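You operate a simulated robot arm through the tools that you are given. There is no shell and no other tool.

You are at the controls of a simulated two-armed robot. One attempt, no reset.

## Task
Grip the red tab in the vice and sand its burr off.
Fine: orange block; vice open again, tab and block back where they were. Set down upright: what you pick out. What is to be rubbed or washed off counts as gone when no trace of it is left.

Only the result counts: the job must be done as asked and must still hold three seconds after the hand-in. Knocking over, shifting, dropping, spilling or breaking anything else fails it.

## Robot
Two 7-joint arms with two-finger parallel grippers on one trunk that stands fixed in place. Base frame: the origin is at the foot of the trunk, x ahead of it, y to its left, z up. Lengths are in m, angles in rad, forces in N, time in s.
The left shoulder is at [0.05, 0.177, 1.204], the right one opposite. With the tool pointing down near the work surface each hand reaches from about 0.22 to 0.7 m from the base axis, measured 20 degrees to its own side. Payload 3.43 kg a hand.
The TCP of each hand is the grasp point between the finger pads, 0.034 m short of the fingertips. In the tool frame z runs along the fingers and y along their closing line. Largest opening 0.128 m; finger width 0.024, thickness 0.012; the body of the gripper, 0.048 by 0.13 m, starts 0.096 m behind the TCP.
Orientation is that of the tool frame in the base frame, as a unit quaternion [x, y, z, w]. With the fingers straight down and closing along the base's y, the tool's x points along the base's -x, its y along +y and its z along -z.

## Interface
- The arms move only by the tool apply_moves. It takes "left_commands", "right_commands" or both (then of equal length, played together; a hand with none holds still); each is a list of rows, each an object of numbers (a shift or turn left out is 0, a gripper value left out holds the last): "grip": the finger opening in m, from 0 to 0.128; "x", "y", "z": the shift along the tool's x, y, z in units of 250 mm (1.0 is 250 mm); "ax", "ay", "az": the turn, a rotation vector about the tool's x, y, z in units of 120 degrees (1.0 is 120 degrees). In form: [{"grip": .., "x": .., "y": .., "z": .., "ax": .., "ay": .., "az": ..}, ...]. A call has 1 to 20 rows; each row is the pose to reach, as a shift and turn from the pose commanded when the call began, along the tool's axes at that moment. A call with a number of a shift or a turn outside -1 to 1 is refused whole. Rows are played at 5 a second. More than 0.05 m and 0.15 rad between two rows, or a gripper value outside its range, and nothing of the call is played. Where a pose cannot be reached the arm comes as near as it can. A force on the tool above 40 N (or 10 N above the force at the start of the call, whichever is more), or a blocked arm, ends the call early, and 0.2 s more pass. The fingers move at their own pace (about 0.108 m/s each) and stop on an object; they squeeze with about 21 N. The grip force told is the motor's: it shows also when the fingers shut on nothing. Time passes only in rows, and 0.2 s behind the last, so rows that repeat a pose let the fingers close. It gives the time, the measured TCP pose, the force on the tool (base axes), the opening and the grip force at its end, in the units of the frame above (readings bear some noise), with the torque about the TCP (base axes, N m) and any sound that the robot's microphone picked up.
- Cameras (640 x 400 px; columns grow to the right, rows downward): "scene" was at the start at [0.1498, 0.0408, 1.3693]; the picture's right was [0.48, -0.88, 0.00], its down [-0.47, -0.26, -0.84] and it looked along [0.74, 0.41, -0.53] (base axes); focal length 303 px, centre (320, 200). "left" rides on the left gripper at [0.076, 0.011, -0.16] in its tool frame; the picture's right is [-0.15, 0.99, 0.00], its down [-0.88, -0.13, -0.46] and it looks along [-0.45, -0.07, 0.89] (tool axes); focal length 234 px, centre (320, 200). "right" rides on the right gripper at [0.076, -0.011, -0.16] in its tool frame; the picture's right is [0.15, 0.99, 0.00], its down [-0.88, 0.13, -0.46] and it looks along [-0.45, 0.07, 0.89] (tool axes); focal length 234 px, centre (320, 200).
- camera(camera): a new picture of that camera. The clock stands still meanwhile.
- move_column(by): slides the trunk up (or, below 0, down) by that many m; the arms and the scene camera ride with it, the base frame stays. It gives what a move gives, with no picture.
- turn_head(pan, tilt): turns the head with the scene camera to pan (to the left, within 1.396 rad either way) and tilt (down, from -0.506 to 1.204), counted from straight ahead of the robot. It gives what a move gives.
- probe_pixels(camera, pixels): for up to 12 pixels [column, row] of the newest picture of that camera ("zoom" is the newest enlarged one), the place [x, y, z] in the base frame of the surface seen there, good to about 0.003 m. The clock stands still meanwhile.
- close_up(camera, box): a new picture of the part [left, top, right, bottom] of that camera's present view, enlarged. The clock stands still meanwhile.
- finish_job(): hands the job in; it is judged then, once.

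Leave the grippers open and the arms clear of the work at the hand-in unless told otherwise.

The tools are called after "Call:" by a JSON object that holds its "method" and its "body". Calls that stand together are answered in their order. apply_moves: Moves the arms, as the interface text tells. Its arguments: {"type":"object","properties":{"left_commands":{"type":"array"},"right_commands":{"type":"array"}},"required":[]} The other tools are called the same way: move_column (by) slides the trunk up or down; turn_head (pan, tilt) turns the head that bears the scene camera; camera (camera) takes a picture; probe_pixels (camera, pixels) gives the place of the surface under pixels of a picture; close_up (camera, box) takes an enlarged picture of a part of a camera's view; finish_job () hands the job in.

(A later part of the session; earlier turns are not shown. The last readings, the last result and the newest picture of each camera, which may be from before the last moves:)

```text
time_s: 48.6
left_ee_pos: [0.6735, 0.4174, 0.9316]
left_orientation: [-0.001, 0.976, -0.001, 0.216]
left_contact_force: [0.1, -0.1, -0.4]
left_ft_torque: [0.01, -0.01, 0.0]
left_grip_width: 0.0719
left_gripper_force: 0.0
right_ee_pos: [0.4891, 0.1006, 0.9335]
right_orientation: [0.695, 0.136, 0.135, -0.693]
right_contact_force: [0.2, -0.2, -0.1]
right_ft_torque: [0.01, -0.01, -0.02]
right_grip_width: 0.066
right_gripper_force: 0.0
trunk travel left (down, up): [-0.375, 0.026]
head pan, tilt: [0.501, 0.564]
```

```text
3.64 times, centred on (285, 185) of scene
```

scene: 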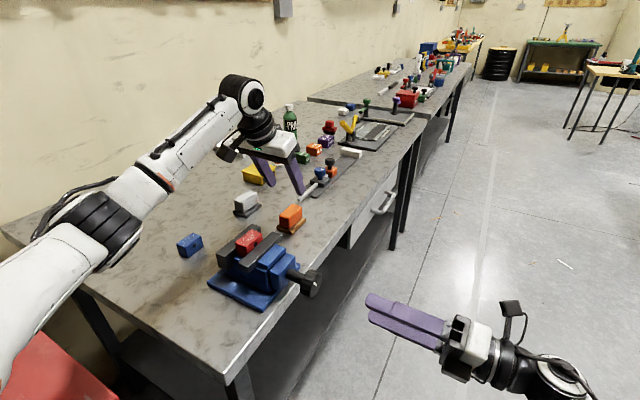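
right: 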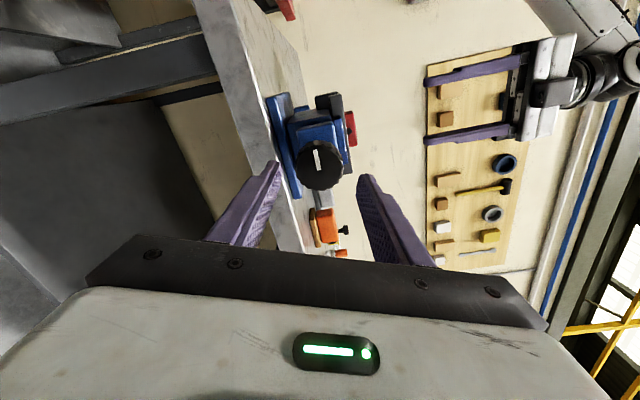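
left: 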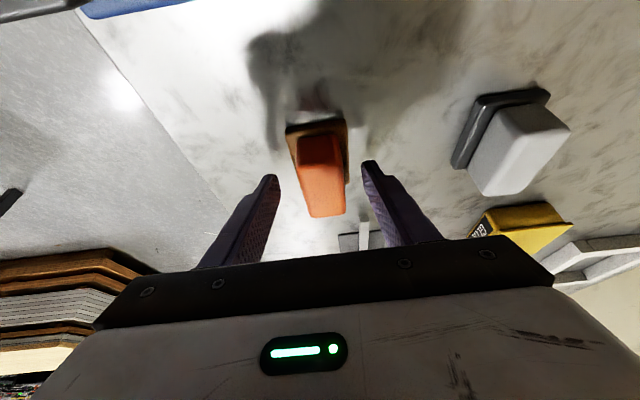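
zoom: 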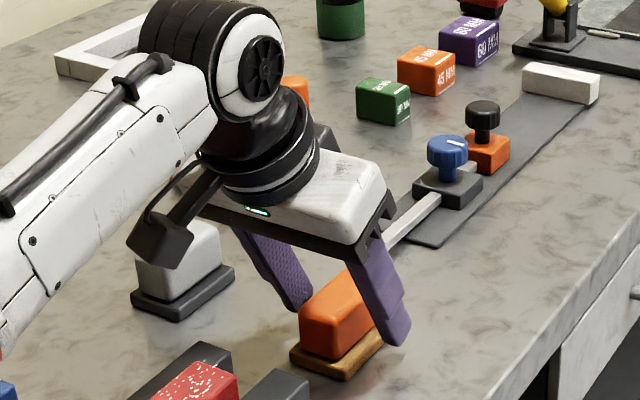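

The fingers are alongside the handle, tips above the sole. I close the grip.

Call:
{"method": "apply_moves", "body": {"left_commands": [{"grip": 0.05}, {"grip": 0.036}, {"grip": 0.02}, {"grip": 0.01}, {"grip": 0.01}]}}

Call:
{"method": "camera", "body": {"camera": "left"}}

Call:
{"method": "close_up", "body": {"camera": "scene", "box": [220, 130, 350, 240]}}

```text
time_s: 49.8
left_ee_pos: [0.6737, 0.4167, 0.9327]
left_orientation: [-0.001, 0.976, 0.0, 0.216]
left_contact_force: [0.5, 0.0, -0.5]
left_ft_torque: [-0.02, -0.01, 0.02]
left_grip_width: 0.0336
left_gripper_force: 21.2
right_ee_pos: [0.4888, 0.1016, 0.9345]
right_orientation: [0.694, 0.136, 0.135, -0.694]
right_contact_force: [0.1, 0.0, -0.7]
right_ft_torque: [-0.03, 0.03, 0.01]
right_grip_width: 0.0659
right_gripper_force: 0.1
trunk travel left (down, up): [-0.375, 0.026]
head pan, tilt: [0.501, 0.564]
```

```text
taken
```

left: 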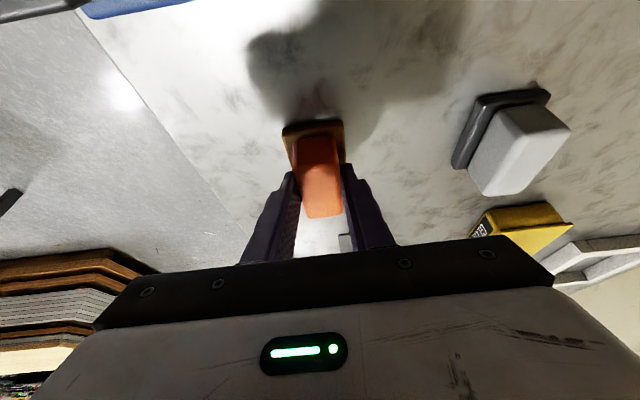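

```text
3.64 times, centred on (285, 185) of scene
```

zoom: 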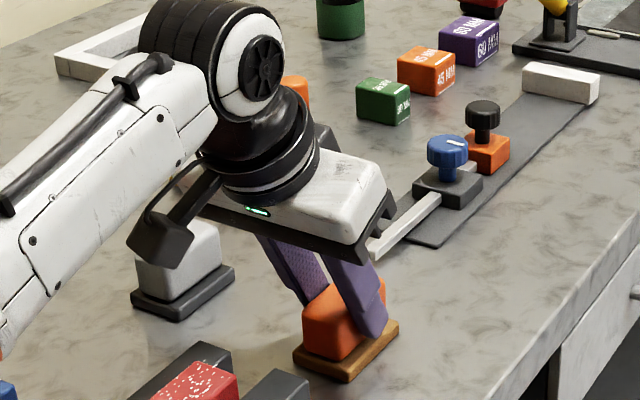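

Block held (33.6 mm, 21 N); grasp pose noted: TCP (0.6735, 0.417, 0.932), tilt 25°. I lift it straight up 157 mm and carry it level to above the clamped tab.

Call:
{"method": "apply_moves", "body": {"left_commands": [{"grip": 0.01, "x": -0.04, "z": -0.0855}, {"x": -0.1, "z": -0.214}, {"x": -0.155, "z": -0.332}, {"x": -0.21, "z": -0.45}, {"x": -0.2657, "z": -0.569}, {"x": -0.1515, "y": -0.021, "z": -0.6223}, {"x": -0.0374, "y": -0.041, "z": -0.6757}, {"x": 0.0767, "y": -0.062, "z": -0.729}, {"x": 0.191, "y": -0.083, "z": -0.7823}, {"x": 0.305, "y": -0.103, "z": -0.8357}, {"x": 0.419, "y": -0.124, "z": -0.889}, {"x": 0.419, "y": -0.124, "z": -0.889}]}}

Call:
{"method": "camera", "body": {"camera": "scene"}}

Call:
{"method": "close_up", "body": {"camera": "scene", "box": [200, 160, 340, 300]}}

Call:
{"method": "camera", "body": {"camera": "left"}}

```text
time_s: 52.4
left_ee_pos: [0.482, 0.3849, 1.0901]
left_orientation: [0.0, 0.976, 0.0, 0.217]
left_contact_force: [0.4, -0.7, -1.1]
left_ft_torque: [0.01, 0.01, 0.01]
left_grip_width: 0.0334
left_gripper_force: 20.7
right_ee_pos: [0.4888, 0.1021, 0.935]
right_orientation: [0.695, 0.136, 0.135, -0.693]
right_contact_force: [1.0, -0.1, -0.6]
right_ft_torque: [0.04, -0.03, 0.02]
right_grip_width: 0.0659
right_gripper_force: 0.0
trunk travel left (down, up): [-0.375, 0.026]
head pan, tilt: [0.501, 0.564]
```

```text
taken
```

scene: 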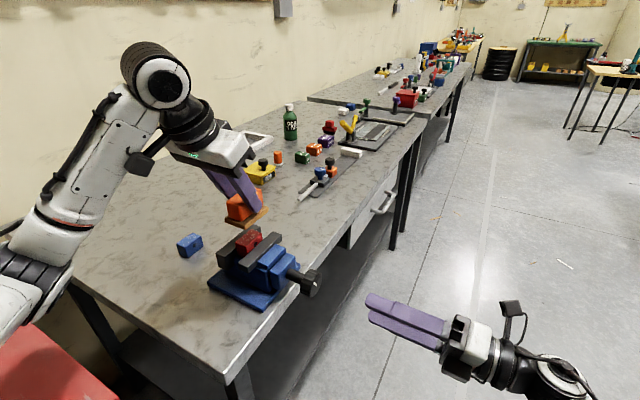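

```text
2.86 times, centred on (270, 230) of scene
```

zoom: 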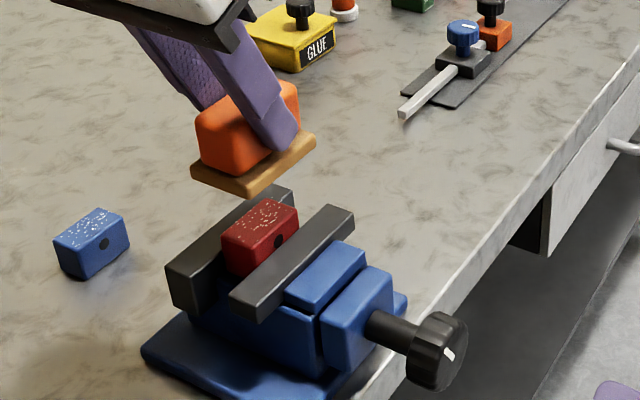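

```text
taken
```

left: 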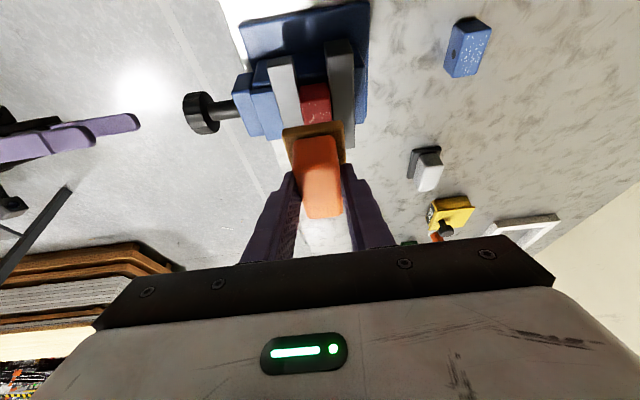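

The block is level above the tab. I lower it to ~5 mm above the expected contact height (TCP 1.046).

Call:
{"method": "apply_moves", "body": {"left_commands": [{"x": 0.025, "z": 0.053}, {"x": 0.05, "z": 0.107}, {"x": 0.0745, "z": 0.1595}, {"x": 0.0745, "z": 0.1595}]}}

Call:
{"method": "close_up", "body": {"camera": "scene", "box": [210, 190, 330, 290]}}

```text
time_s: 53.4
left_ee_pos: [0.484, 0.387, 1.0454]
left_orientation: [-0.001, 0.976, 0.0, 0.216]
left_contact_force: [-0.3, 0.1, -1.5]
left_ft_torque: [0.01, -0.01, -0.03]
left_grip_width: 0.0334
left_gripper_force: 20.9
right_ee_pos: [0.4907, 0.1019, 0.9334]
right_orientation: [0.695, 0.135, 0.135, -0.694]
right_contact_force: [-0.3, -0.9, 0.6]
right_ft_torque: [0.01, 0.01, 0.02]
right_grip_width: 0.066
right_gripper_force: 0.1
trunk travel left (down, up): [-0.375, 0.026]
head pan, tilt: [0.501, 0.564]
```

```text
4.00 times, centred on (270, 240) of scene
```

zoom: 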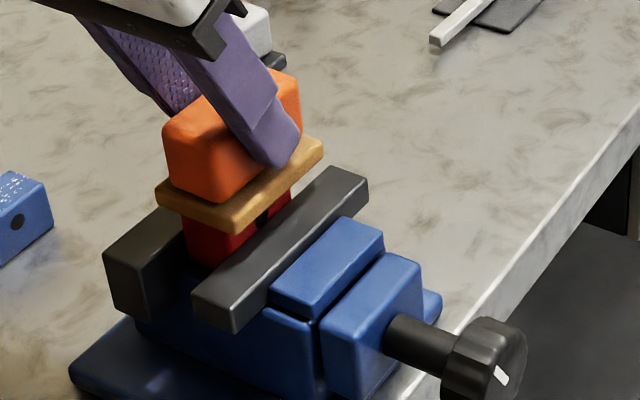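

Close to contact. I step down 1 mm per row and read the force.

Call:
{"method": "apply_moves", "body": {"left_commands": [{"x": 0.0017, "z": 0.0036}, {"x": 0.0034, "z": 0.0072}, {"x": 0.0051, "z": 0.0109}, {"x": 0.0051, "z": 0.0109}]}}

```text
time_s: 54.4
left_ee_pos: [0.4839, 0.3866, 1.0435]
left_orientation: [-0.002, 0.976, 0.0, 0.217]
left_contact_force: [-0.4, -0.2, -0.9]
left_ft_torque: [-0.03, 0.01, -0.02]
left_grip_width: 0.0335
left_gripper_force: 21.0
right_ee_pos: [0.4892, 0.1018, 0.9338]
right_orientation: [0.695, 0.136, 0.135, -0.693]
right_contact_force: [-0.3, 0.3, 0.1]
right_ft_torque: [0.0, 0.04, 0.02]
right_grip_width: 0.0664
right_gripper_force: 0.0
trunk travel left (down, up): [-0.375, 0.026]
head pan, tilt: [0.501, 0.564]
```

No contact yet; another 2 mm.

Call:
{"method": "apply_moves", "body": {"left_commands": [{"x": 0.0017, "z": 0.0036}, {"x": 0.0034, "z": 0.0072}, {"x": 0.0034, "z": 0.0072}]}}

```text
time_s: 55.2
left_ee_pos: [0.4838, 0.3864, 1.0409]
left_orientation: [-0.001, 0.976, 0.0, 0.218]
left_contact_force: [0.3, 0.0, 3.0]
left_ft_torque: [0.02, 0.07, -0.04]
left_grip_width: 0.0336
left_gripper_force: 20.8
right_ee_pos: [0.4891, 0.102, 0.9343]
right_orientation: [0.695, 0.135, 0.136, -0.693]
right_contact_force: [1.0, -0.1, -0.5]
right_ft_torque: [-0.01, -0.01, 0.0]
right_grip_width: 0.0662
right_gripper_force: 0.1
trunk travel left (down, up): [-0.375, 0.026]
head pan, tilt: [0.501, 0.564]
```

First contact at 3 N (TCP z ≈ 1.041). I press 1 mm more and make one careful rubbing stroke of ±12 mm along x.

Call:
{"method": "apply_moves", "body": {"left_commands": [{"x": 0.0017, "z": 0.0036}, {"x": -0.02, "z": 0.0138}, {"x": -0.0418, "z": 0.0239}, {"x": -0.02, "z": 0.0138}, {"x": 0.0017, "z": 0.0036}, {"x": 0.0235, "z": -0.0066}, {"x": 0.0452, "z": -0.0167}, {"x": 0.0235, "z": -0.0066}, {"x": 0.0017, "z": 0.0036}]}}

Call:
{"method": "close_up", "body": {"camera": "scene", "box": [210, 190, 330, 290]}}

```text
time_s: 57.2
left_ee_pos: [0.4819, 0.3854, 1.0411]
left_orientation: [0.0, 0.976, 0.0, 0.216]
left_contact_force: [-4.2, 0.3, 13.2]
left_ft_torque: [0.01, 0.15, 0.04]
left_grip_width: 0.0338
left_gripper_force: 21.0
right_ee_pos: [0.4884, 0.1002, 0.9356]
right_orientation: [-0.694, -0.137, -0.136, 0.694]
right_contact_force: [0.6, 0.1, 0.4]
right_ft_torque: [-0.03, 0.0, -0.03]
right_grip_width: 0.0662
right_gripper_force: 0.1
trunk travel left (down, up): [-0.375, 0.026]
head pan, tilt: [0.501, 0.564]
```

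```text
4.00 times, centred on (270, 240) of scene
```

zoom: 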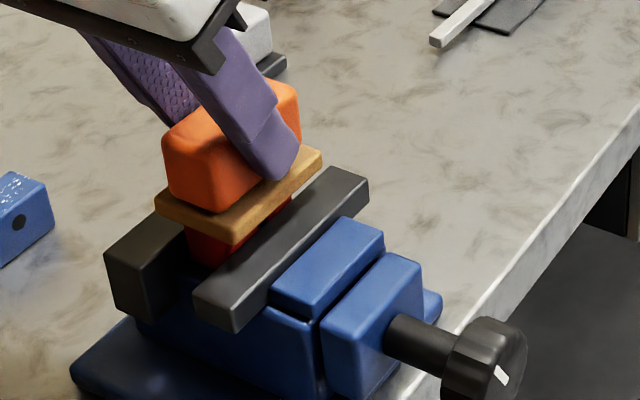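

Pressing 13 N with 4 N friction, tab steady. I rub for two more full cycles at the same pressure.

Call:
{"method": "apply_moves", "body": {"left_commands": [{"x": -0.0217, "z": 0.0102}, {"x": -0.0435, "z": 0.0203}, {"x": -0.0217, "z": 0.0102}, {"x": 0.0, "z": 0.0}, {"x": 0.0217, "z": -0.0102}, {"x": 0.0435, "z": -0.0203}, {"x": 0.0217, "z": -0.0102}, {"x": 0.0, "z": 0.0}, {"x": -0.0217, "z": 0.0102}, {"x": -0.0435, "z": 0.0203}, {"x": -0.0217, "z": 0.0102}, {"x": 0.0, "z": 0.0}, {"x": 0.0217, "z": -0.0102}, {"x": 0.0435, "z": -0.0203}, {"x": 0.0217, "z": -0.0102}, {"x": 0.0, "z": 0.0}]}}

```text
time_s: 60.6
left_ee_pos: [0.482, 0.3859, 1.0411]
left_orientation: [-0.001, 0.976, 0.0, 0.218]
left_contact_force: [-3.8, -0.5, 10.9]
left_ft_torque: [0.01, 0.16, 0.03]
left_grip_width: 0.0335
left_gripper_force: 20.9
right_ee_pos: [0.4879, 0.1006, 0.9347]
right_orientation: [0.695, 0.136, 0.137, -0.693]
right_contact_force: [-0.1, -0.4, -0.9]
right_ft_torque: [-0.01, -0.02, 0.01]
right_grip_width: 0.066
right_gripper_force: 0.1
trunk travel left (down, up): [-0.375, 0.026]
head pan, tilt: [0.501, 0.564]
```

I lift the block 5 cm to inspect the tab's top.

Call:
{"method": "apply_moves", "body": {"left_commands": [{"x": -0.0423, "z": -0.0906}, {"x": -0.0846, "z": -0.1812}, {"x": -0.0846, "z": -0.1812}]}}

Call:
{"method": "close_up", "body": {"camera": "scene", "box": [230, 220, 290, 265]}}

Call:
{"method": "close_up", "body": {"camera": "left", "box": [270, 60, 370, 150]}}

```text
time_s: 61.4
left_ee_pos: [0.4819, 0.3861, 1.0877]
left_orientation: [-0.001, 0.976, 0.0, 0.216]
left_contact_force: [0.8, 0.2, -1.6]
left_ft_torque: [0.0, -0.02, 0.01]
left_grip_width: 0.0335
left_gripper_force: 20.7
right_ee_pos: [0.489, 0.1016, 0.9344]
right_orientation: [0.694, 0.135, 0.136, -0.694]
right_contact_force: [1.0, 1.5, -0.3]
right_ft_torque: [0.03, 0.01, 0.0]
right_grip_width: 0.066
right_gripper_force: 0.0
trunk travel left (down, up): [-0.375, 0.026]
head pan, tilt: [0.501, 0.564]
```

```text
8.89 times, centred on (260, 242) of scene
```

zoom: 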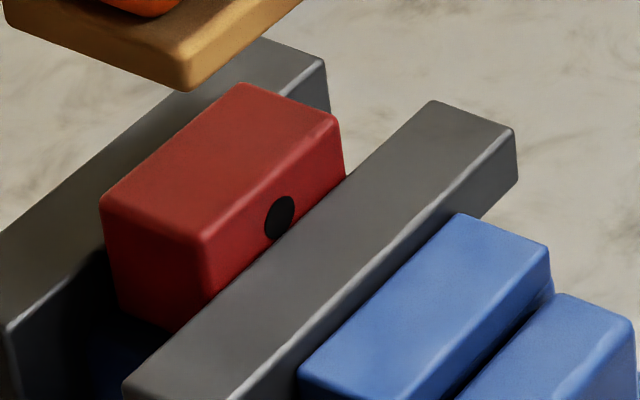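

```text
4.44 times, centred on (320, 105) of left
```

zoom: 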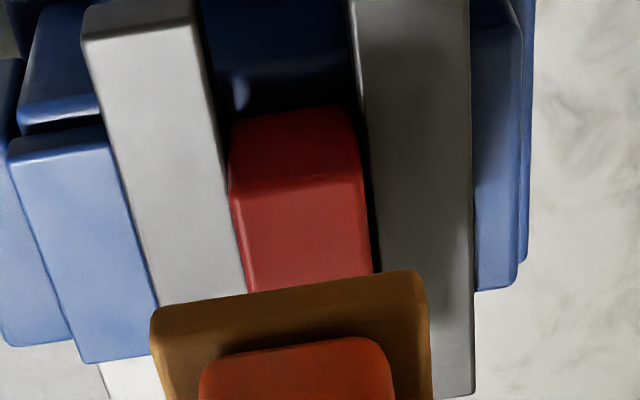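

The specks look gone. I move the block 8 cm aside (+x) to view the whole top in good light.

Call:
{"method": "apply_moves", "body": {"left_commands": [{"x": -0.145, "z": 0.0677}, {"x": -0.29, "z": 0.1354}, {"x": -0.29, "z": 0.1354}]}}

Call:
{"method": "close_up", "body": {"camera": "scene", "box": [232, 226, 272, 256]}}

Call:
{"method": "camera", "body": {"camera": "left"}}

Call:
{"method": "close_up", "body": {"camera": "left", "box": [260, 20, 360, 120]}}

```text
time_s: 62.2
left_ee_pos: [0.5638, 0.3864, 1.088]
left_orientation: [0.0, 0.976, 0.0, 0.216]
left_contact_force: [-0.1, -0.1, -0.8]
left_ft_torque: [0.02, 0.02, 0.0]
left_grip_width: 0.0333
left_gripper_force: 21.5
right_ee_pos: [0.4898, 0.1016, 0.9353]
right_orientation: [0.695, 0.136, 0.135, -0.693]
right_contact_force: [-0.6, 0.0, -1.5]
right_ft_torque: [0.01, -0.01, 0.04]
right_grip_width: 0.0659
right_gripper_force: 0.1
trunk travel left (down, up): [-0.375, 0.026]
head pan, tilt: [0.501, 0.564]
```

```text
13.33 times, centred on (252, 241) of scene
```

zoom: 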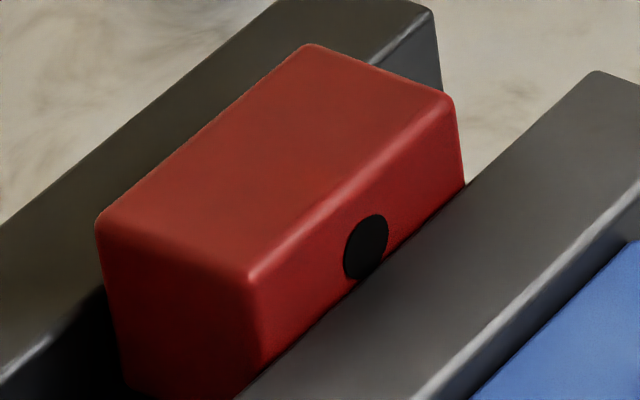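

```text
taken
```

left: 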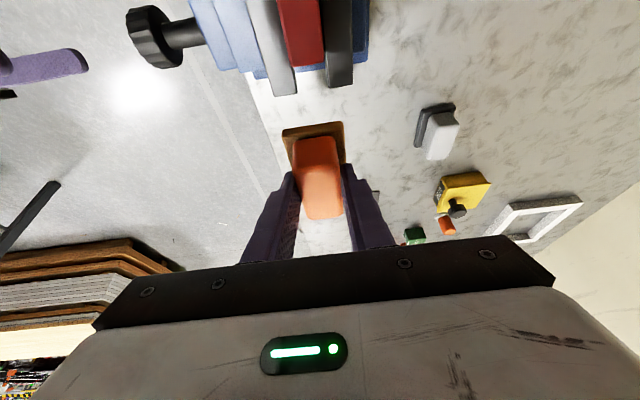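

```text
4.00 times, centred on (310, 70) of left
```

zoom: 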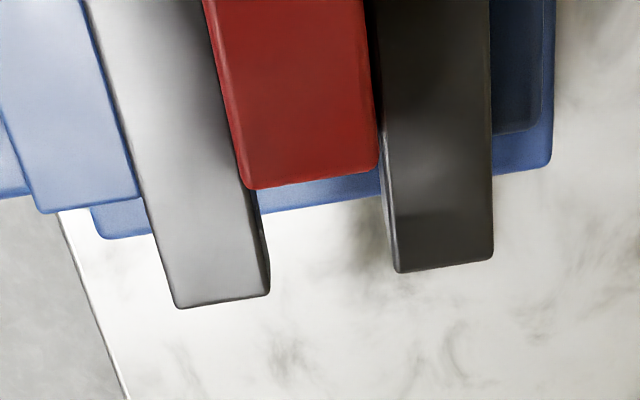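

The tab's top is clean in both views. I return the orange block: first level across to above its old place, then down to ~4 mm above the table.

Call:
{"method": "apply_moves", "body": {"left_commands": [{"x": -0.132, "y": 0.043, "z": 0.0615}, {"x": -0.263, "y": 0.085, "z": 0.123}, {"x": -0.395, "y": 0.127, "z": 0.1844}, {"x": -0.329, "y": 0.127, "z": 0.326}, {"x": -0.262, "y": 0.127, "z": 0.469}, {"x": -0.196, "y": 0.127, "z": 0.611}, {"x": -0.15, "y": 0.127, "z": 0.71}, {"x": -0.136, "y": 0.127, "z": 0.739}, {"x": -0.136, "y": 0.127, "z": 0.739}]}}

Call:
{"method": "close_up", "body": {"camera": "scene", "box": [220, 130, 350, 240]}}

```text
time_s: 64.2
left_ee_pos: [0.6722, 0.4185, 0.9364]
left_orientation: [0.0, 0.976, 0.0, 0.217]
left_contact_force: [-0.4, -0.5, -0.4]
left_ft_torque: [-0.04, 0.01, 0.02]
left_grip_width: 0.0334
left_gripper_force: 21.0
right_ee_pos: [0.4895, 0.1024, 0.9339]
right_orientation: [0.694, 0.136, 0.135, -0.694]
right_contact_force: [-0.2, 1.0, -0.7]
right_ft_torque: [0.01, 0.0, 0.03]
right_grip_width: 0.0661
right_gripper_force: 0.1
trunk travel left (down, up): [-0.375, 0.026]
head pan, tilt: [0.501, 0.564]
```

```text
3.64 times, centred on (285, 185) of scene
```

zoom: 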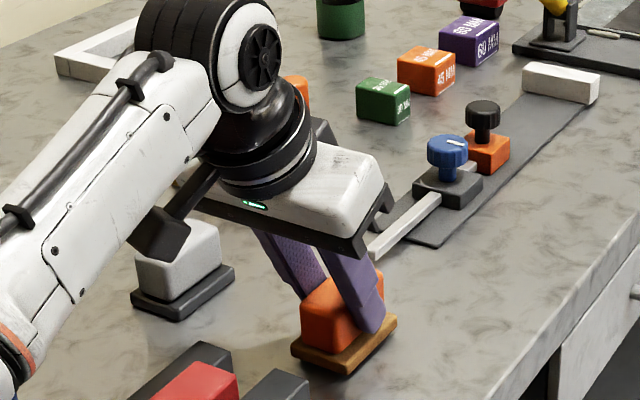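

About 4 mm above its resting height, over its old place. Going down in 1 mm steps.

Call:
{"method": "apply_moves", "body": {"left_commands": [{"x": 0.0017, "z": 0.0036}, {"x": 0.0034, "z": 0.0072}, {"x": 0.0051, "z": 0.0109}, {"x": 0.0068, "z": 0.0145}, {"x": 0.0068, "z": 0.0145}]}}

```text
time_s: 65.4
left_ee_pos: [0.6722, 0.4184, 0.9315]
left_orientation: [0.0, 0.976, 0.0, 0.217]
left_contact_force: [-0.6, -0.6, -1.7]
left_ft_torque: [-0.01, 0.01, -0.01]
left_grip_width: 0.0334
left_gripper_force: 21.0
right_ee_pos: [0.488, 0.1014, 0.9333]
right_orientation: [0.695, 0.137, 0.135, -0.693]
right_contact_force: [-0.5, 0.7, -1.1]
right_ft_torque: [0.0, 0.0, 0.01]
right_grip_width: 0.0658
right_gripper_force: 0.1
trunk travel left (down, up): [-0.375, 0.026]
head pan, tilt: [0.501, 0.564]
```

No contact yet (−1.7 N, just the block's weight). Another 1.5 mm in half-millimetre steps.

Call:
{"method": "apply_moves", "body": {"left_commands": [{"x": 0.0009, "z": 0.0018}, {"x": 0.0017, "z": 0.0036}, {"x": 0.0025, "z": 0.0054}, {"x": 0.0025, "z": 0.0054}]}}

```text
time_s: 66.4
left_ee_pos: [0.6726, 0.4181, 0.931]
left_orientation: [-0.001, 0.976, 0.0, 0.218]
left_contact_force: [-0.7, 1.0, 0.9]
left_ft_torque: [0.05, 0.08, -0.02]
left_grip_width: 0.0333
left_gripper_force: 21.0
right_ee_pos: [0.4894, 0.1025, 0.9345]
right_orientation: [0.695, 0.135, 0.135, -0.693]
right_contact_force: [0.5, -0.1, -0.3]
right_ft_torque: [-0.01, 0.02, -0.03]
right_grip_width: 0.0659
right_gripper_force: 0.1
trunk travel left (down, up): [-0.375, 0.026]
head pan, tilt: [0.501, 0.564]
```

Contact with the table begins (0.9 N). I settle 0.5 mm more, open the fingers, and rise straight up.

Call:
{"method": "apply_moves", "body": {"left_commands": [{"x": 0.0009, "z": 0.0018}, {"grip": 0.038, "x": 0.0009, "z": 0.0018}, {"grip": 0.05, "x": 0.0009, "z": 0.0018}, {"grip": 0.07, "x": 0.0009, "z": 0.0018}, {"grip": 0.07, "x": 0.0009, "z": 0.0018}, {"x": -0.04, "z": -0.0855}, {"x": -0.1, "z": -0.214}, {"x": -0.155, "z": -0.332}, {"x": -0.21, "z": -0.45}, {"x": -0.2657, "z": -0.569}]}}

Call:
{"method": "camera", "body": {"camera": "left"}}

Call:
{"method": "close_up", "body": {"camera": "scene", "box": [266, 196, 316, 238]}}

```text
time_s: 68.6
left_ee_pos: [0.6719, 0.4191, 1.0877]
left_orientation: [0.0, 0.976, 0.0, 0.217]
left_contact_force: [-0.5, 0.0, -0.7]
left_ft_torque: [-0.03, 0.02, 0.05]
left_grip_width: 0.0701
left_gripper_force: 0.1
right_ee_pos: [0.4894, 0.1009, 0.935]
right_orientation: [0.695, 0.136, 0.136, -0.693]
right_contact_force: [-0.7, 0.4, 0.0]
right_ft_torque: [-0.01, -0.01, 0.02]
right_grip_width: 0.0658
right_gripper_force: 0.1
trunk travel left (down, up): [-0.375, 0.026]
head pan, tilt: [0.501, 0.564]
```

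```text
taken
```

left: 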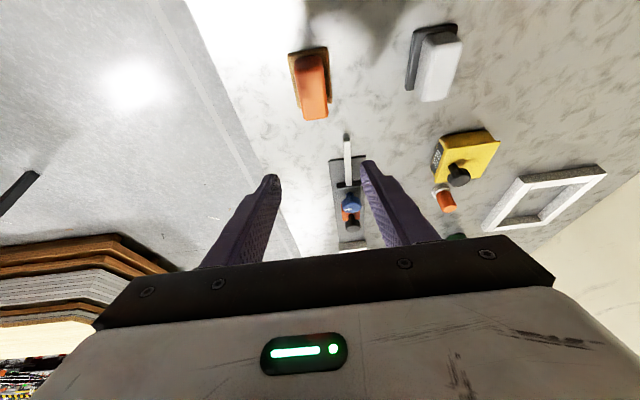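

```text
9.52 times, centred on (291, 217) of scene
```

zoom: 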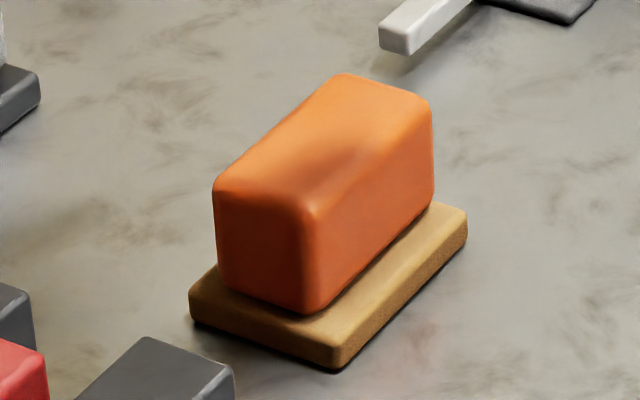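

The block stands within ~1–2 mm of its former place, upright. Now the left hand untilts and moves back toward the vice while the right hand advances to the knob (which now has its face at y ≈ 0.2335).

Call:
{"method": "apply_moves", "body": {"left_commands": [{"x": 0.048, "z": -0.067, "ay": 0.0416}, {"x": 0.097, "z": -0.133, "ay": 0.0832}, {"x": 0.145, "z": -0.2, "ay": 0.1248}, {"x": 0.193, "z": -0.267, "ay": 0.1664}, {"x": 0.2416, "z": -0.3335, "ay": 0.208}, {"x": 0.2416, "z": -0.3335, "ay": 0.208}], "right_commands": [{"grip": 0.066, "z": 0.1}, {"z": 0.2}, {"z": 0.3}, {"z": 0.4}, {"z": 0.486}, {"z": 0.486}]}}

Call:
{"method": "camera", "body": {"camera": "right"}}

Call:
{"method": "camera", "body": {"camera": "scene"}}

```text
time_s: 70.0
left_ee_pos: [0.5815, 0.4185, 1.1378]
left_orientation: [-0.002, 1.0, 0.0, 0.0]
left_contact_force: [0.2, -0.1, 0.7]
left_ft_torque: [-0.05, 0.01, -0.03]
left_grip_width: 0.0702
left_gripper_force: 0.1
right_ee_pos: [0.4904, 0.2242, 0.9329]
right_orientation: [0.694, 0.136, 0.134, -0.694]
right_contact_force: [-0.3, -0.3, -0.1]
right_ft_torque: [0.02, 0.01, 0.0]
right_grip_width: 0.0661
right_gripper_force: 0.0
trunk travel left (down, up): [-0.375, 0.026]
head pan, tilt: [0.501, 0.564]
```

```text
taken
```

right: 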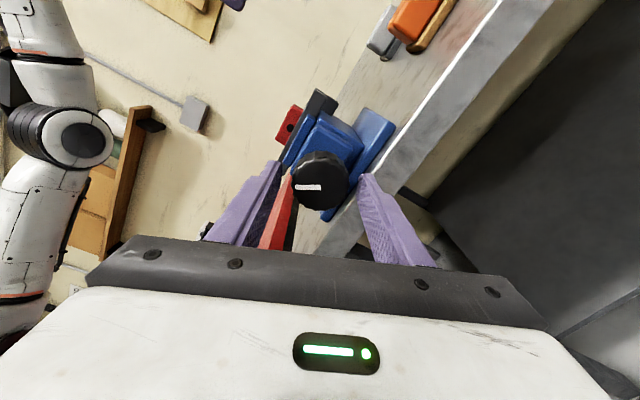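

```text
taken
```

scene: 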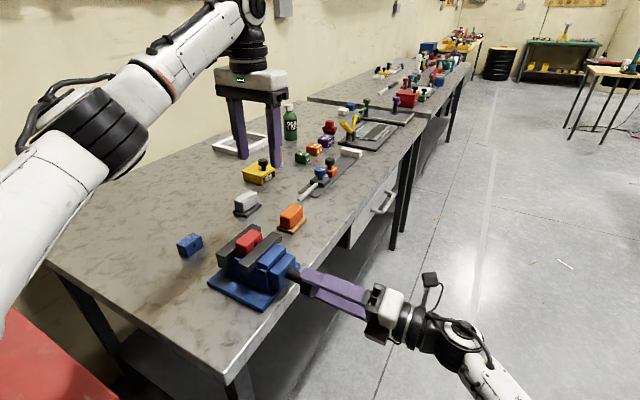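

The right fingers straddle the knob again. I close on it and turn counter-clockwise 24° first, following the knob outward (−y), while checking the response.

Call:
{"method": "apply_moves", "body": {"right_commands": [{"grip": 0.052}, {"grip": 0.045}, {"grip": 0.03}, {"grip": 0.03}, {"grip": 0.03, "z": -0.0046, "az": -0.0667}, {"z": -0.0091, "az": -0.1333}, {"z": -0.0137, "az": -0.2}, {"z": -0.0137, "az": -0.2}]}}

Call:
{"method": "close_up", "body": {"camera": "right", "box": [260, 80, 400, 220]}}

Call:
{"method": "close_up", "body": {"camera": "left", "box": [200, 0, 350, 125]}}

```text
time_s: 71.8
left_ee_pos: [0.5831, 0.4177, 1.1374]
left_orientation: [-0.001, 1.0, 0.0, 0.0]
left_contact_force: [0.1, 0.5, 0.3]
left_ft_torque: [-0.01, 0.0, 0.0]
left_grip_width: 0.07
left_gripper_force: 0.0
right_ee_pos: [0.4902, 0.2206, 0.9332]
right_orientation: [0.651, 0.278, 0.277, -0.65]
right_contact_force: [0.5, 2.0, -6.2]
right_ft_torque: [0.39, -0.04, -0.64]
right_grip_width: 0.0468
right_gripper_force: 44.5
trunk travel left (down, up): [-0.375, 0.026]
head pan, tilt: [0.501, 0.564]
```

```text
2.86 times, centred on (330, 150) of right
```

zoom: 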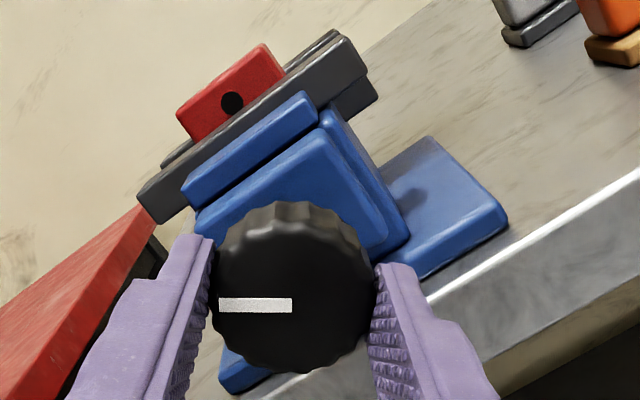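

```text
3.20 times, centred on (275, 62) of left
```

zoom: 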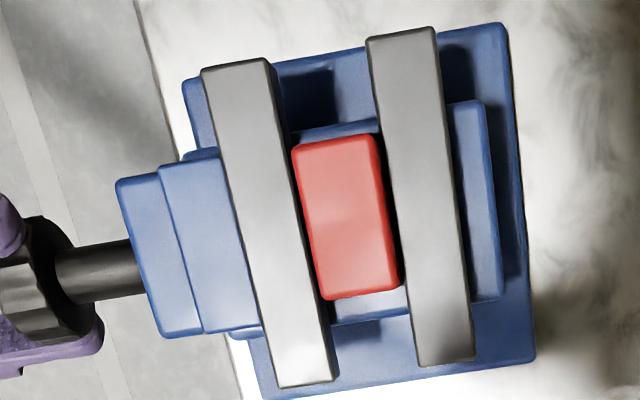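

The knob follows without slip, axial force only 2 N, and the mark stays fixed to the hand. I continue −96°.

Call:
{"method": "apply_moves", "body": {"right_commands": [{"z": -0.0046, "az": -0.0667}, {"z": -0.0091, "az": -0.1333}, {"z": -0.0137, "az": -0.2}, {"z": -0.0183, "az": -0.2667}, {"z": -0.0229, "az": -0.3333}, {"z": -0.0274, "az": -0.4}, {"z": -0.032, "az": -0.4667}, {"z": -0.0366, "az": -0.5333}, {"z": -0.0411, "az": -0.6}, {"z": -0.0457, "az": -0.6667}, {"z": -0.0503, "az": -0.7333}, {"z": -0.0549, "az": -0.8}, {"z": -0.0549, "az": -0.8}]}}

Call:
{"method": "close_up", "body": {"camera": "right", "box": [260, 80, 400, 220]}}

Call:
{"method": "close_up", "body": {"camera": "left", "box": [200, 0, 350, 125]}}

```text
time_s: 74.6
left_ee_pos: [0.5834, 0.4179, 1.1365]
left_orientation: [-0.001, 1.0, 0.0, 0.0]
left_contact_force: [-0.2, -0.6, -0.5]
left_ft_torque: [0.0, -0.03, -0.04]
left_grip_width: 0.07
left_gripper_force: 0.1
right_ee_pos: [0.489, 0.2049, 0.9327]
right_orientation: [0.23, 0.67, 0.668, -0.228]
right_contact_force: [0.9, -3.3, -9.0]
right_ft_torque: [-0.54, -0.08, -0.45]
right_grip_width: 0.0471
right_gripper_force: 44.8
trunk travel left (down, up): [-0.375, 0.026]
head pan, tilt: [0.501, 0.564]
```

```text
2.86 times, centred on (330, 150) of right
```

zoom: 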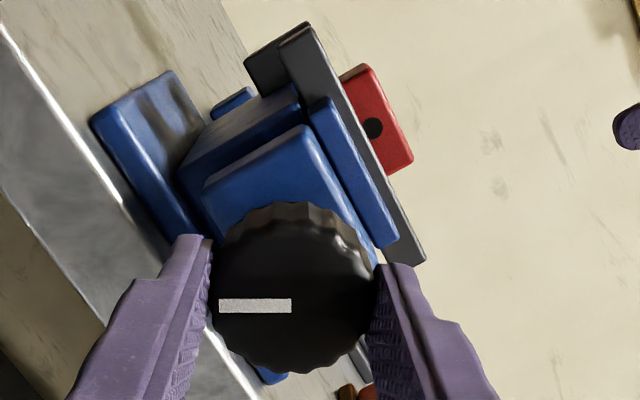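

```text
3.20 times, centred on (275, 62) of left
```

zoom: 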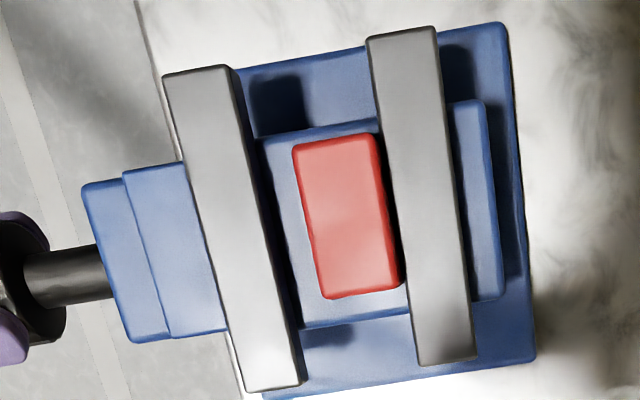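

Jaw opened by ~17 mm, knob about 29° from its original position. I continue −28° to restore it, in small steps.

Call:
{"method": "apply_moves", "body": {"right_commands": [{"z": -0.004, "az": -0.0583}, {"z": -0.008, "az": -0.1167}, {"z": -0.012, "az": -0.175}, {"z": -0.016, "az": -0.2333}, {"z": -0.016, "az": -0.2333}]}}

Call:
{"method": "close_up", "body": {"camera": "right", "box": [260, 80, 400, 220]}}

Call:
{"method": "close_up", "body": {"camera": "left", "box": [200, 0, 350, 125]}}

```text
time_s: 75.8
left_ee_pos: [0.5841, 0.4181, 1.1377]
left_orientation: [-0.001, 1.0, 0.0, -0.001]
left_contact_force: [-0.8, 0.3, 0.4]
left_ft_torque: [0.0, 0.01, 0.02]
left_grip_width: 0.07
left_gripper_force: 0.0
right_ee_pos: [0.4903, 0.2025, 0.9337]
right_orientation: [0.06, 0.705, 0.704, -0.061]
right_contact_force: [3.0, -4.5, -9.8]
right_ft_torque: [-0.38, -0.02, -0.51]
right_grip_width: 0.0472
right_gripper_force: 44.7
trunk travel left (down, up): [-0.375, 0.026]
head pan, tilt: [0.501, 0.564]
```

```text
2.86 times, centred on (330, 150) of right
```

zoom: 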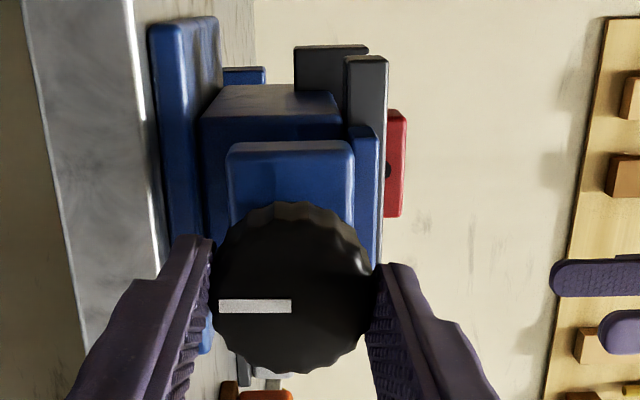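

```text
3.20 times, centred on (275, 62) of left
```

zoom: 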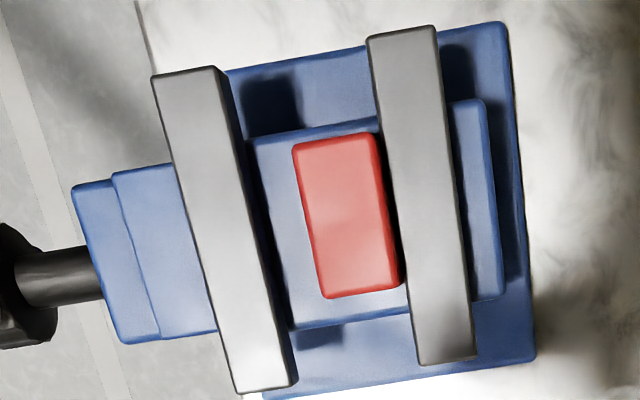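

The mark points straight down again: the vice is open to its original setting. I release the knob and back the right hand off along −y.

Call:
{"method": "apply_moves", "body": {"right_commands": [{"grip": 0.052}, {"grip": 0.066}, {"grip": 0.066}, {"z": -0.12}, {"z": -0.28}, {"z": -0.44}, {"z": -0.56}]}}

Call:
{"method": "camera", "body": {"camera": "scene"}}

Call:
{"method": "close_up", "body": {"camera": "scene", "box": [205, 215, 345, 305]}}

Call:
{"method": "close_up", "body": {"camera": "left", "box": [200, 0, 350, 125]}}

```text
time_s: 77.4
left_ee_pos: [0.5829, 0.4189, 1.1377]
left_orientation: [0.0, 1.0, 0.0, 0.001]
left_contact_force: [-0.2, -0.4, -0.1]
left_ft_torque: [0.01, 0.0, 0.01]
left_grip_width: 0.07
left_gripper_force: 0.1
right_ee_pos: [0.4882, 0.0605, 0.9347]
right_orientation: [0.06, 0.705, 0.704, -0.06]
right_contact_force: [-0.1, 0.3, -0.5]
right_ft_torque: [0.02, 0.01, -0.02]
right_grip_width: 0.0659
right_gripper_force: 0.1
trunk travel left (down, up): [-0.375, 0.026]
head pan, tilt: [0.501, 0.564]
```

```text
taken
```

scene: 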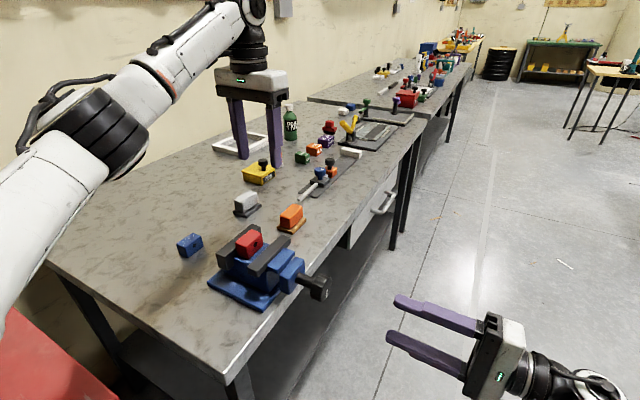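

```text
4.44 times, centred on (275, 260) of scene
```

zoom: 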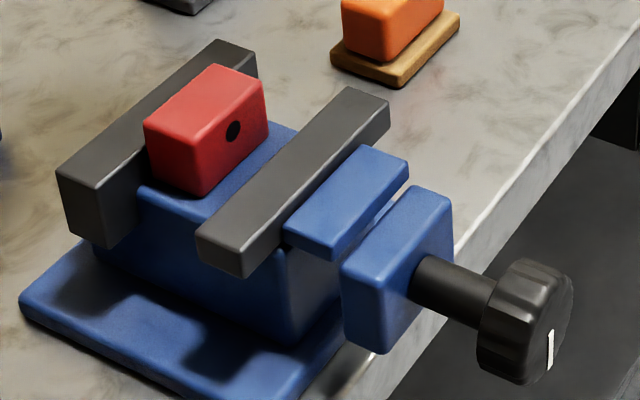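

```text
3.20 times, centred on (275, 62) of left
```

zoom: 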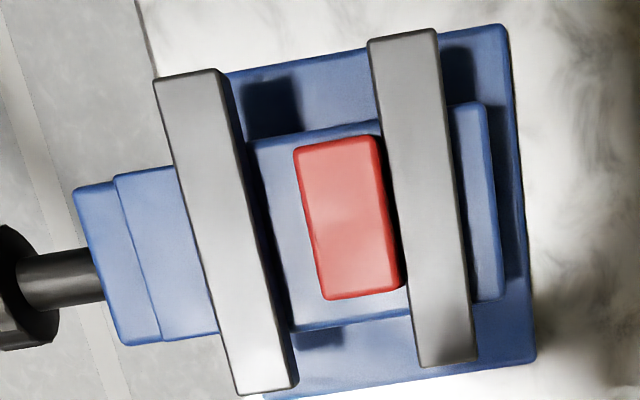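

The vice is open as before, tab resting free on the bed beside the fixed jaw. I turn the left hand (closing along x again) and bring it above the tab.

Call:
{"method": "apply_moves", "body": {"left_commands": [{"grip": 0.072, "x": 0.0342, "y": -0.0117, "z": 0.0, "az": 0.0682}, {"x": 0.0684, "y": -0.0234, "az": 0.1364}, {"x": 0.1025, "y": -0.0351, "az": 0.2046}, {"x": 0.1367, "y": -0.0468, "az": 0.2728}, {"x": 0.171, "y": -0.0585, "az": 0.341}, {"x": 0.205, "y": -0.0703, "az": 0.4092}, {"x": 0.2393, "y": -0.082, "az": 0.4774}, {"x": 0.2735, "y": -0.0937, "az": 0.5456}, {"x": 0.3076, "y": -0.1054, "az": 0.6138}, {"x": 0.3418, "y": -0.1171, "az": 0.682}, {"x": 0.376, "y": -0.1288, "az": 0.75}, {"x": 0.376, "y": -0.1288, "z": 0.08, "az": 0.75}, {"x": 0.376, "y": -0.1288, "z": 0.15, "az": 0.75}, {"x": 0.376, "y": -0.1288, "z": 0.15, "az": 0.75}]}}

Call:
{"method": "camera", "body": {"camera": "left"}}

Call:
{"method": "close_up", "body": {"camera": "left", "box": [270, 90, 380, 200]}}

```text
time_s: 80.4
left_ee_pos: [0.4889, 0.3853, 1.1007]
left_orientation: [0.706, 0.708, 0.001, 0.0]
left_contact_force: [-0.5, 0.5, 0.2]
left_ft_torque: [0.01, -0.01, -0.01]
left_grip_width: 0.0719
left_gripper_force: 0.0
right_ee_pos: [0.4878, 0.0617, 0.9336]
right_orientation: [0.061, 0.705, 0.704, -0.062]
right_contact_force: [-0.4, 0.5, -0.2]
right_ft_torque: [0.03, 0.02, 0.02]
right_grip_width: 0.0657
right_gripper_force: 0.1
trunk travel left (down, up): [-0.375, 0.026]
head pan, tilt: [0.501, 0.564]
```

```text
taken
```

left: 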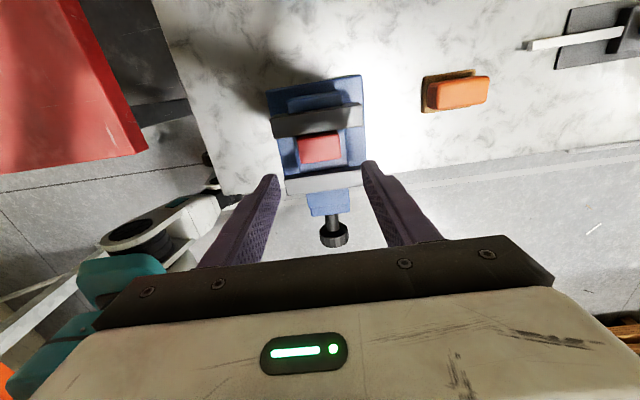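

```text
3.64 times, centred on (325, 145) of left
```

zoom: 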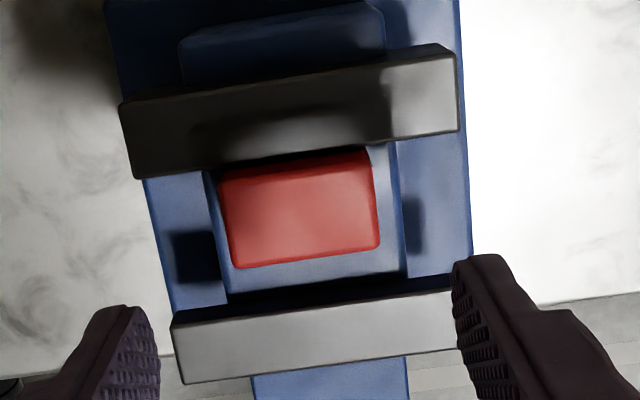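

The hand is centred over the tab (tab centre ≈ 0.4887, 0.388). I descend between the jaws to the earlier holding height (TCP z ≈ 0.992).

Call:
{"method": "apply_moves", "body": {"left_commands": [{"z": 0.1}, {"z": 0.2}, {"z": 0.3}, {"z": 0.38}, {"z": 0.42}, {"z": 0.432}, {"z": 0.432}]}}

Call:
{"method": "close_up", "body": {"camera": "left", "box": [235, 90, 405, 240]}}

Call:
{"method": "close_up", "body": {"camera": "scene", "box": [205, 195, 325, 295]}}

```text
time_s: 82.0
left_ee_pos: [0.4886, 0.3854, 0.9924]
left_orientation: [0.706, 0.708, 0.001, 0.001]
left_contact_force: [-0.3, -0.9, -0.7]
left_ft_torque: [-0.02, 0.0, -0.01]
left_grip_width: 0.0719
left_gripper_force: 0.1
right_ee_pos: [0.4889, 0.0618, 0.9345]
right_orientation: [0.061, 0.705, 0.704, -0.061]
right_contact_force: [-0.2, -1.1, 1.2]
right_ft_torque: [0.0, -0.01, 0.02]
right_grip_width: 0.0661
right_gripper_force: 0.0
trunk travel left (down, up): [-0.375, 0.026]
head pan, tilt: [0.501, 0.564]
```

```text
2.67 times, centred on (320, 165) of left
```

zoom: 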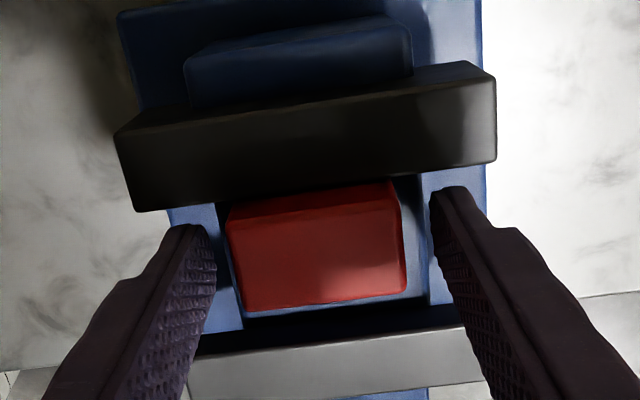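

```text
4.00 times, centred on (265, 245) of scene
```

zoom: 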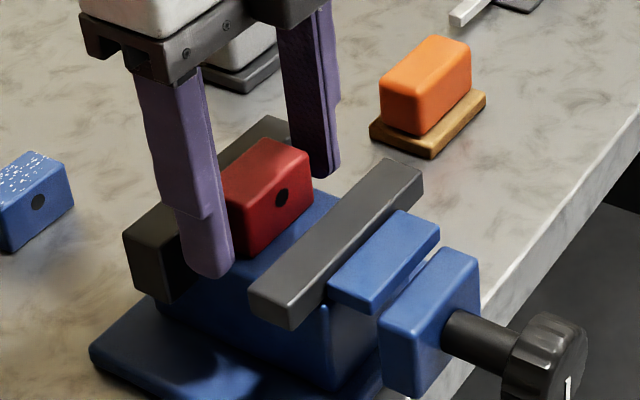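

The tab sits slightly off-centre (about 3 mm toward +y, 1.5 mm toward −x). I nudge the hand accordingly and close.

Call:
{"method": "apply_moves", "body": {"left_commands": [{"x": 0.008, "y": -0.006}, {"grip": 0.06, "x": 0.008, "y": -0.006}, {"grip": 0.052, "x": 0.008, "y": -0.006}, {"grip": 0.045, "x": 0.008, "y": -0.006}, {"grip": 0.03, "x": 0.008, "y": -0.006}, {"grip": 0.03, "x": 0.008, "y": -0.006}]}}

Call:
{"method": "close_up", "body": {"camera": "left", "box": [235, 90, 405, 240]}}

```text
time_s: 83.4
left_ee_pos: [0.4877, 0.3887, 0.9925]
left_orientation: [0.707, 0.708, 0.001, 0.0]
left_contact_force: [0.8, -1.5, 0.2]
left_ft_torque: [0.01, -0.01, 0.0]
left_grip_width: 0.0493
left_gripper_force: 21.2
right_ee_pos: [0.4887, 0.0605, 0.9335]
right_orientation: [0.061, 0.704, 0.705, -0.061]
right_contact_force: [0.0, -0.4, 0.0]
right_ft_torque: [0.01, 0.01, -0.02]
right_grip_width: 0.0659
right_gripper_force: 0.1
trunk travel left (down, up): [-0.375, 0.026]
head pan, tilt: [0.501, 0.564]
```

```text
2.67 times, centred on (320, 165) of left
```

zoom: 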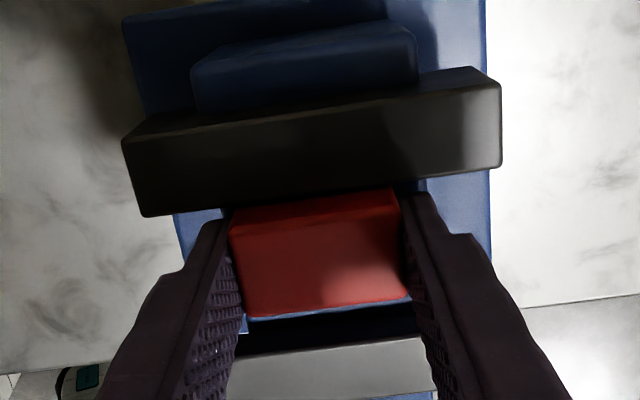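

Gripped (49 mm). I lift the tab 11 cm, carry it back over its starting spot (0.3825, 0.572), restore the 4° yaw and lower it to ~4 mm above the table.

Call:
{"method": "apply_moves", "body": {"left_commands": [{"grip": 0.03, "z": -0.1}, {"z": -0.27}, {"z": -0.44}, {"x": 0.123, "y": -0.07, "z": -0.44, "az": -0.0056}, {"x": 0.245, "y": -0.14, "z": -0.44, "az": -0.0111}, {"x": 0.368, "y": -0.21, "z": -0.44, "az": -0.0167}, {"x": 0.491, "y": -0.28, "z": -0.44, "az": -0.0222}, {"x": 0.613, "y": -0.35, "z": -0.44, "az": -0.0278}, {"x": 0.736, "y": -0.42, "z": -0.44, "az": -0.0333}, {"x": 0.736, "y": -0.42, "z": -0.28, "az": -0.0333}, {"x": 0.736, "y": -0.42, "z": -0.1, "az": -0.0333}, {"x": 0.736, "y": -0.42, "z": 0.08, "az": -0.0333}, {"x": 0.736, "y": -0.42, "z": 0.2, "az": -0.0333}, {"x": 0.736, "y": -0.42, "z": 0.26, "az": -0.0333}, {"x": 0.736, "y": -0.42, "z": 0.282, "az": -0.0333}, {"x": 0.736, "y": -0.42, "z": 0.282, "az": -0.0333}]}}

Call:
{"method": "close_up", "body": {"camera": "scene", "box": [90, 200, 230, 300]}}

Call:
{"method": "camera", "body": {"camera": "left"}}

```text
time_s: 86.8
left_ee_pos: [0.3838, 0.572, 0.9217]
left_orientation: [0.681, 0.732, 0.001, 0.0]
left_contact_force: [0.4, -0.6, -0.7]
left_ft_torque: [0.0, 0.01, 0.01]
left_grip_width: 0.049
left_gripper_force: 20.7
right_ee_pos: [0.4893, 0.0616, 0.9332]
right_orientation: [0.06, 0.705, 0.704, -0.061]
right_contact_force: [0.3, 0.4, 0.7]
right_ft_torque: [0.0, 0.02, 0.0]
right_grip_width: 0.0657
right_gripper_force: 0.1
trunk travel left (down, up): [-0.375, 0.026]
head pan, tilt: [0.501, 0.564]
```

```text
4.00 times, centred on (160, 250) of scene
```

zoom: 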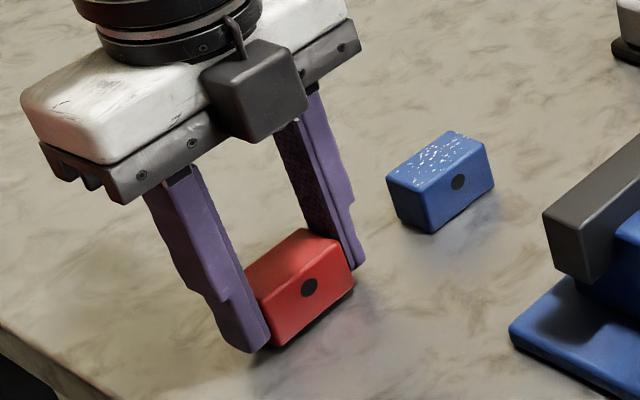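

```text
taken
```

left: 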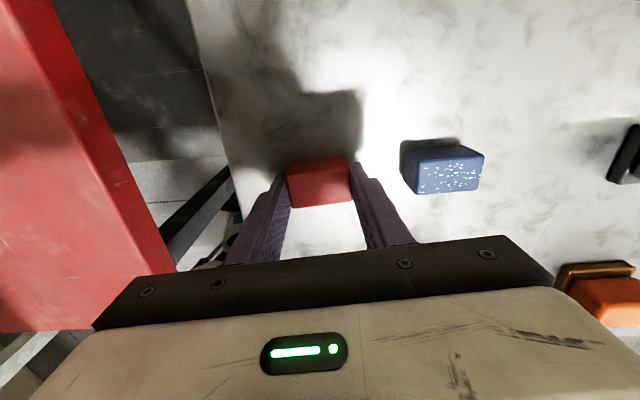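

Over its old place, ~3–4 mm above the table. Stepping down 1 mm at a time.

Call:
{"method": "apply_moves", "body": {"left_commands": [{"z": 0.004}, {"z": 0.008}, {"z": 0.012}, {"z": 0.012}]}}

```text
time_s: 87.8
left_ee_pos: [0.3824, 0.5725, 0.9177]
left_orientation: [0.682, 0.732, 0.001, 0.0]
left_contact_force: [-0.2, -0.3, -0.1]
left_ft_torque: [0.0, 0.01, 0.0]
left_grip_width: 0.0491
left_gripper_force: 20.9
right_ee_pos: [0.4872, 0.0612, 0.9342]
right_orientation: [0.061, 0.705, 0.704, -0.061]
right_contact_force: [0.3, 0.6, -0.4]
right_ft_torque: [-0.03, -0.02, -0.02]
right_grip_width: 0.0658
right_gripper_force: 0.1
trunk travel left (down, up): [-0.375, 0.026]
head pan, tilt: [0.501, 0.564]
```

No contact yet; half-millimetre steps for another 1.5 mm.

Call:
{"method": "apply_moves", "body": {"left_commands": [{"z": 0.002}, {"z": 0.004}, {"z": 0.006}, {"z": 0.006}]}}

```text
time_s: 88.8
left_ee_pos: [0.3819, 0.5724, 0.9168]
left_orientation: [0.682, 0.732, 0.001, 0.001]
left_contact_force: [-0.6, -0.2, 2.0]
left_ft_torque: [0.0, 0.06, 0.0]
left_grip_width: 0.0492
left_gripper_force: 21.1
right_ee_pos: [0.4886, 0.0601, 0.9346]
right_orientation: [0.061, 0.705, 0.704, -0.061]
right_contact_force: [-0.2, 0.1, -0.1]
right_ft_torque: [0.03, -0.04, 0.02]
right_grip_width: 0.0662
right_gripper_force: 0.1
trunk travel left (down, up): [-0.375, 0.026]
head pan, tilt: [0.501, 0.564]
```

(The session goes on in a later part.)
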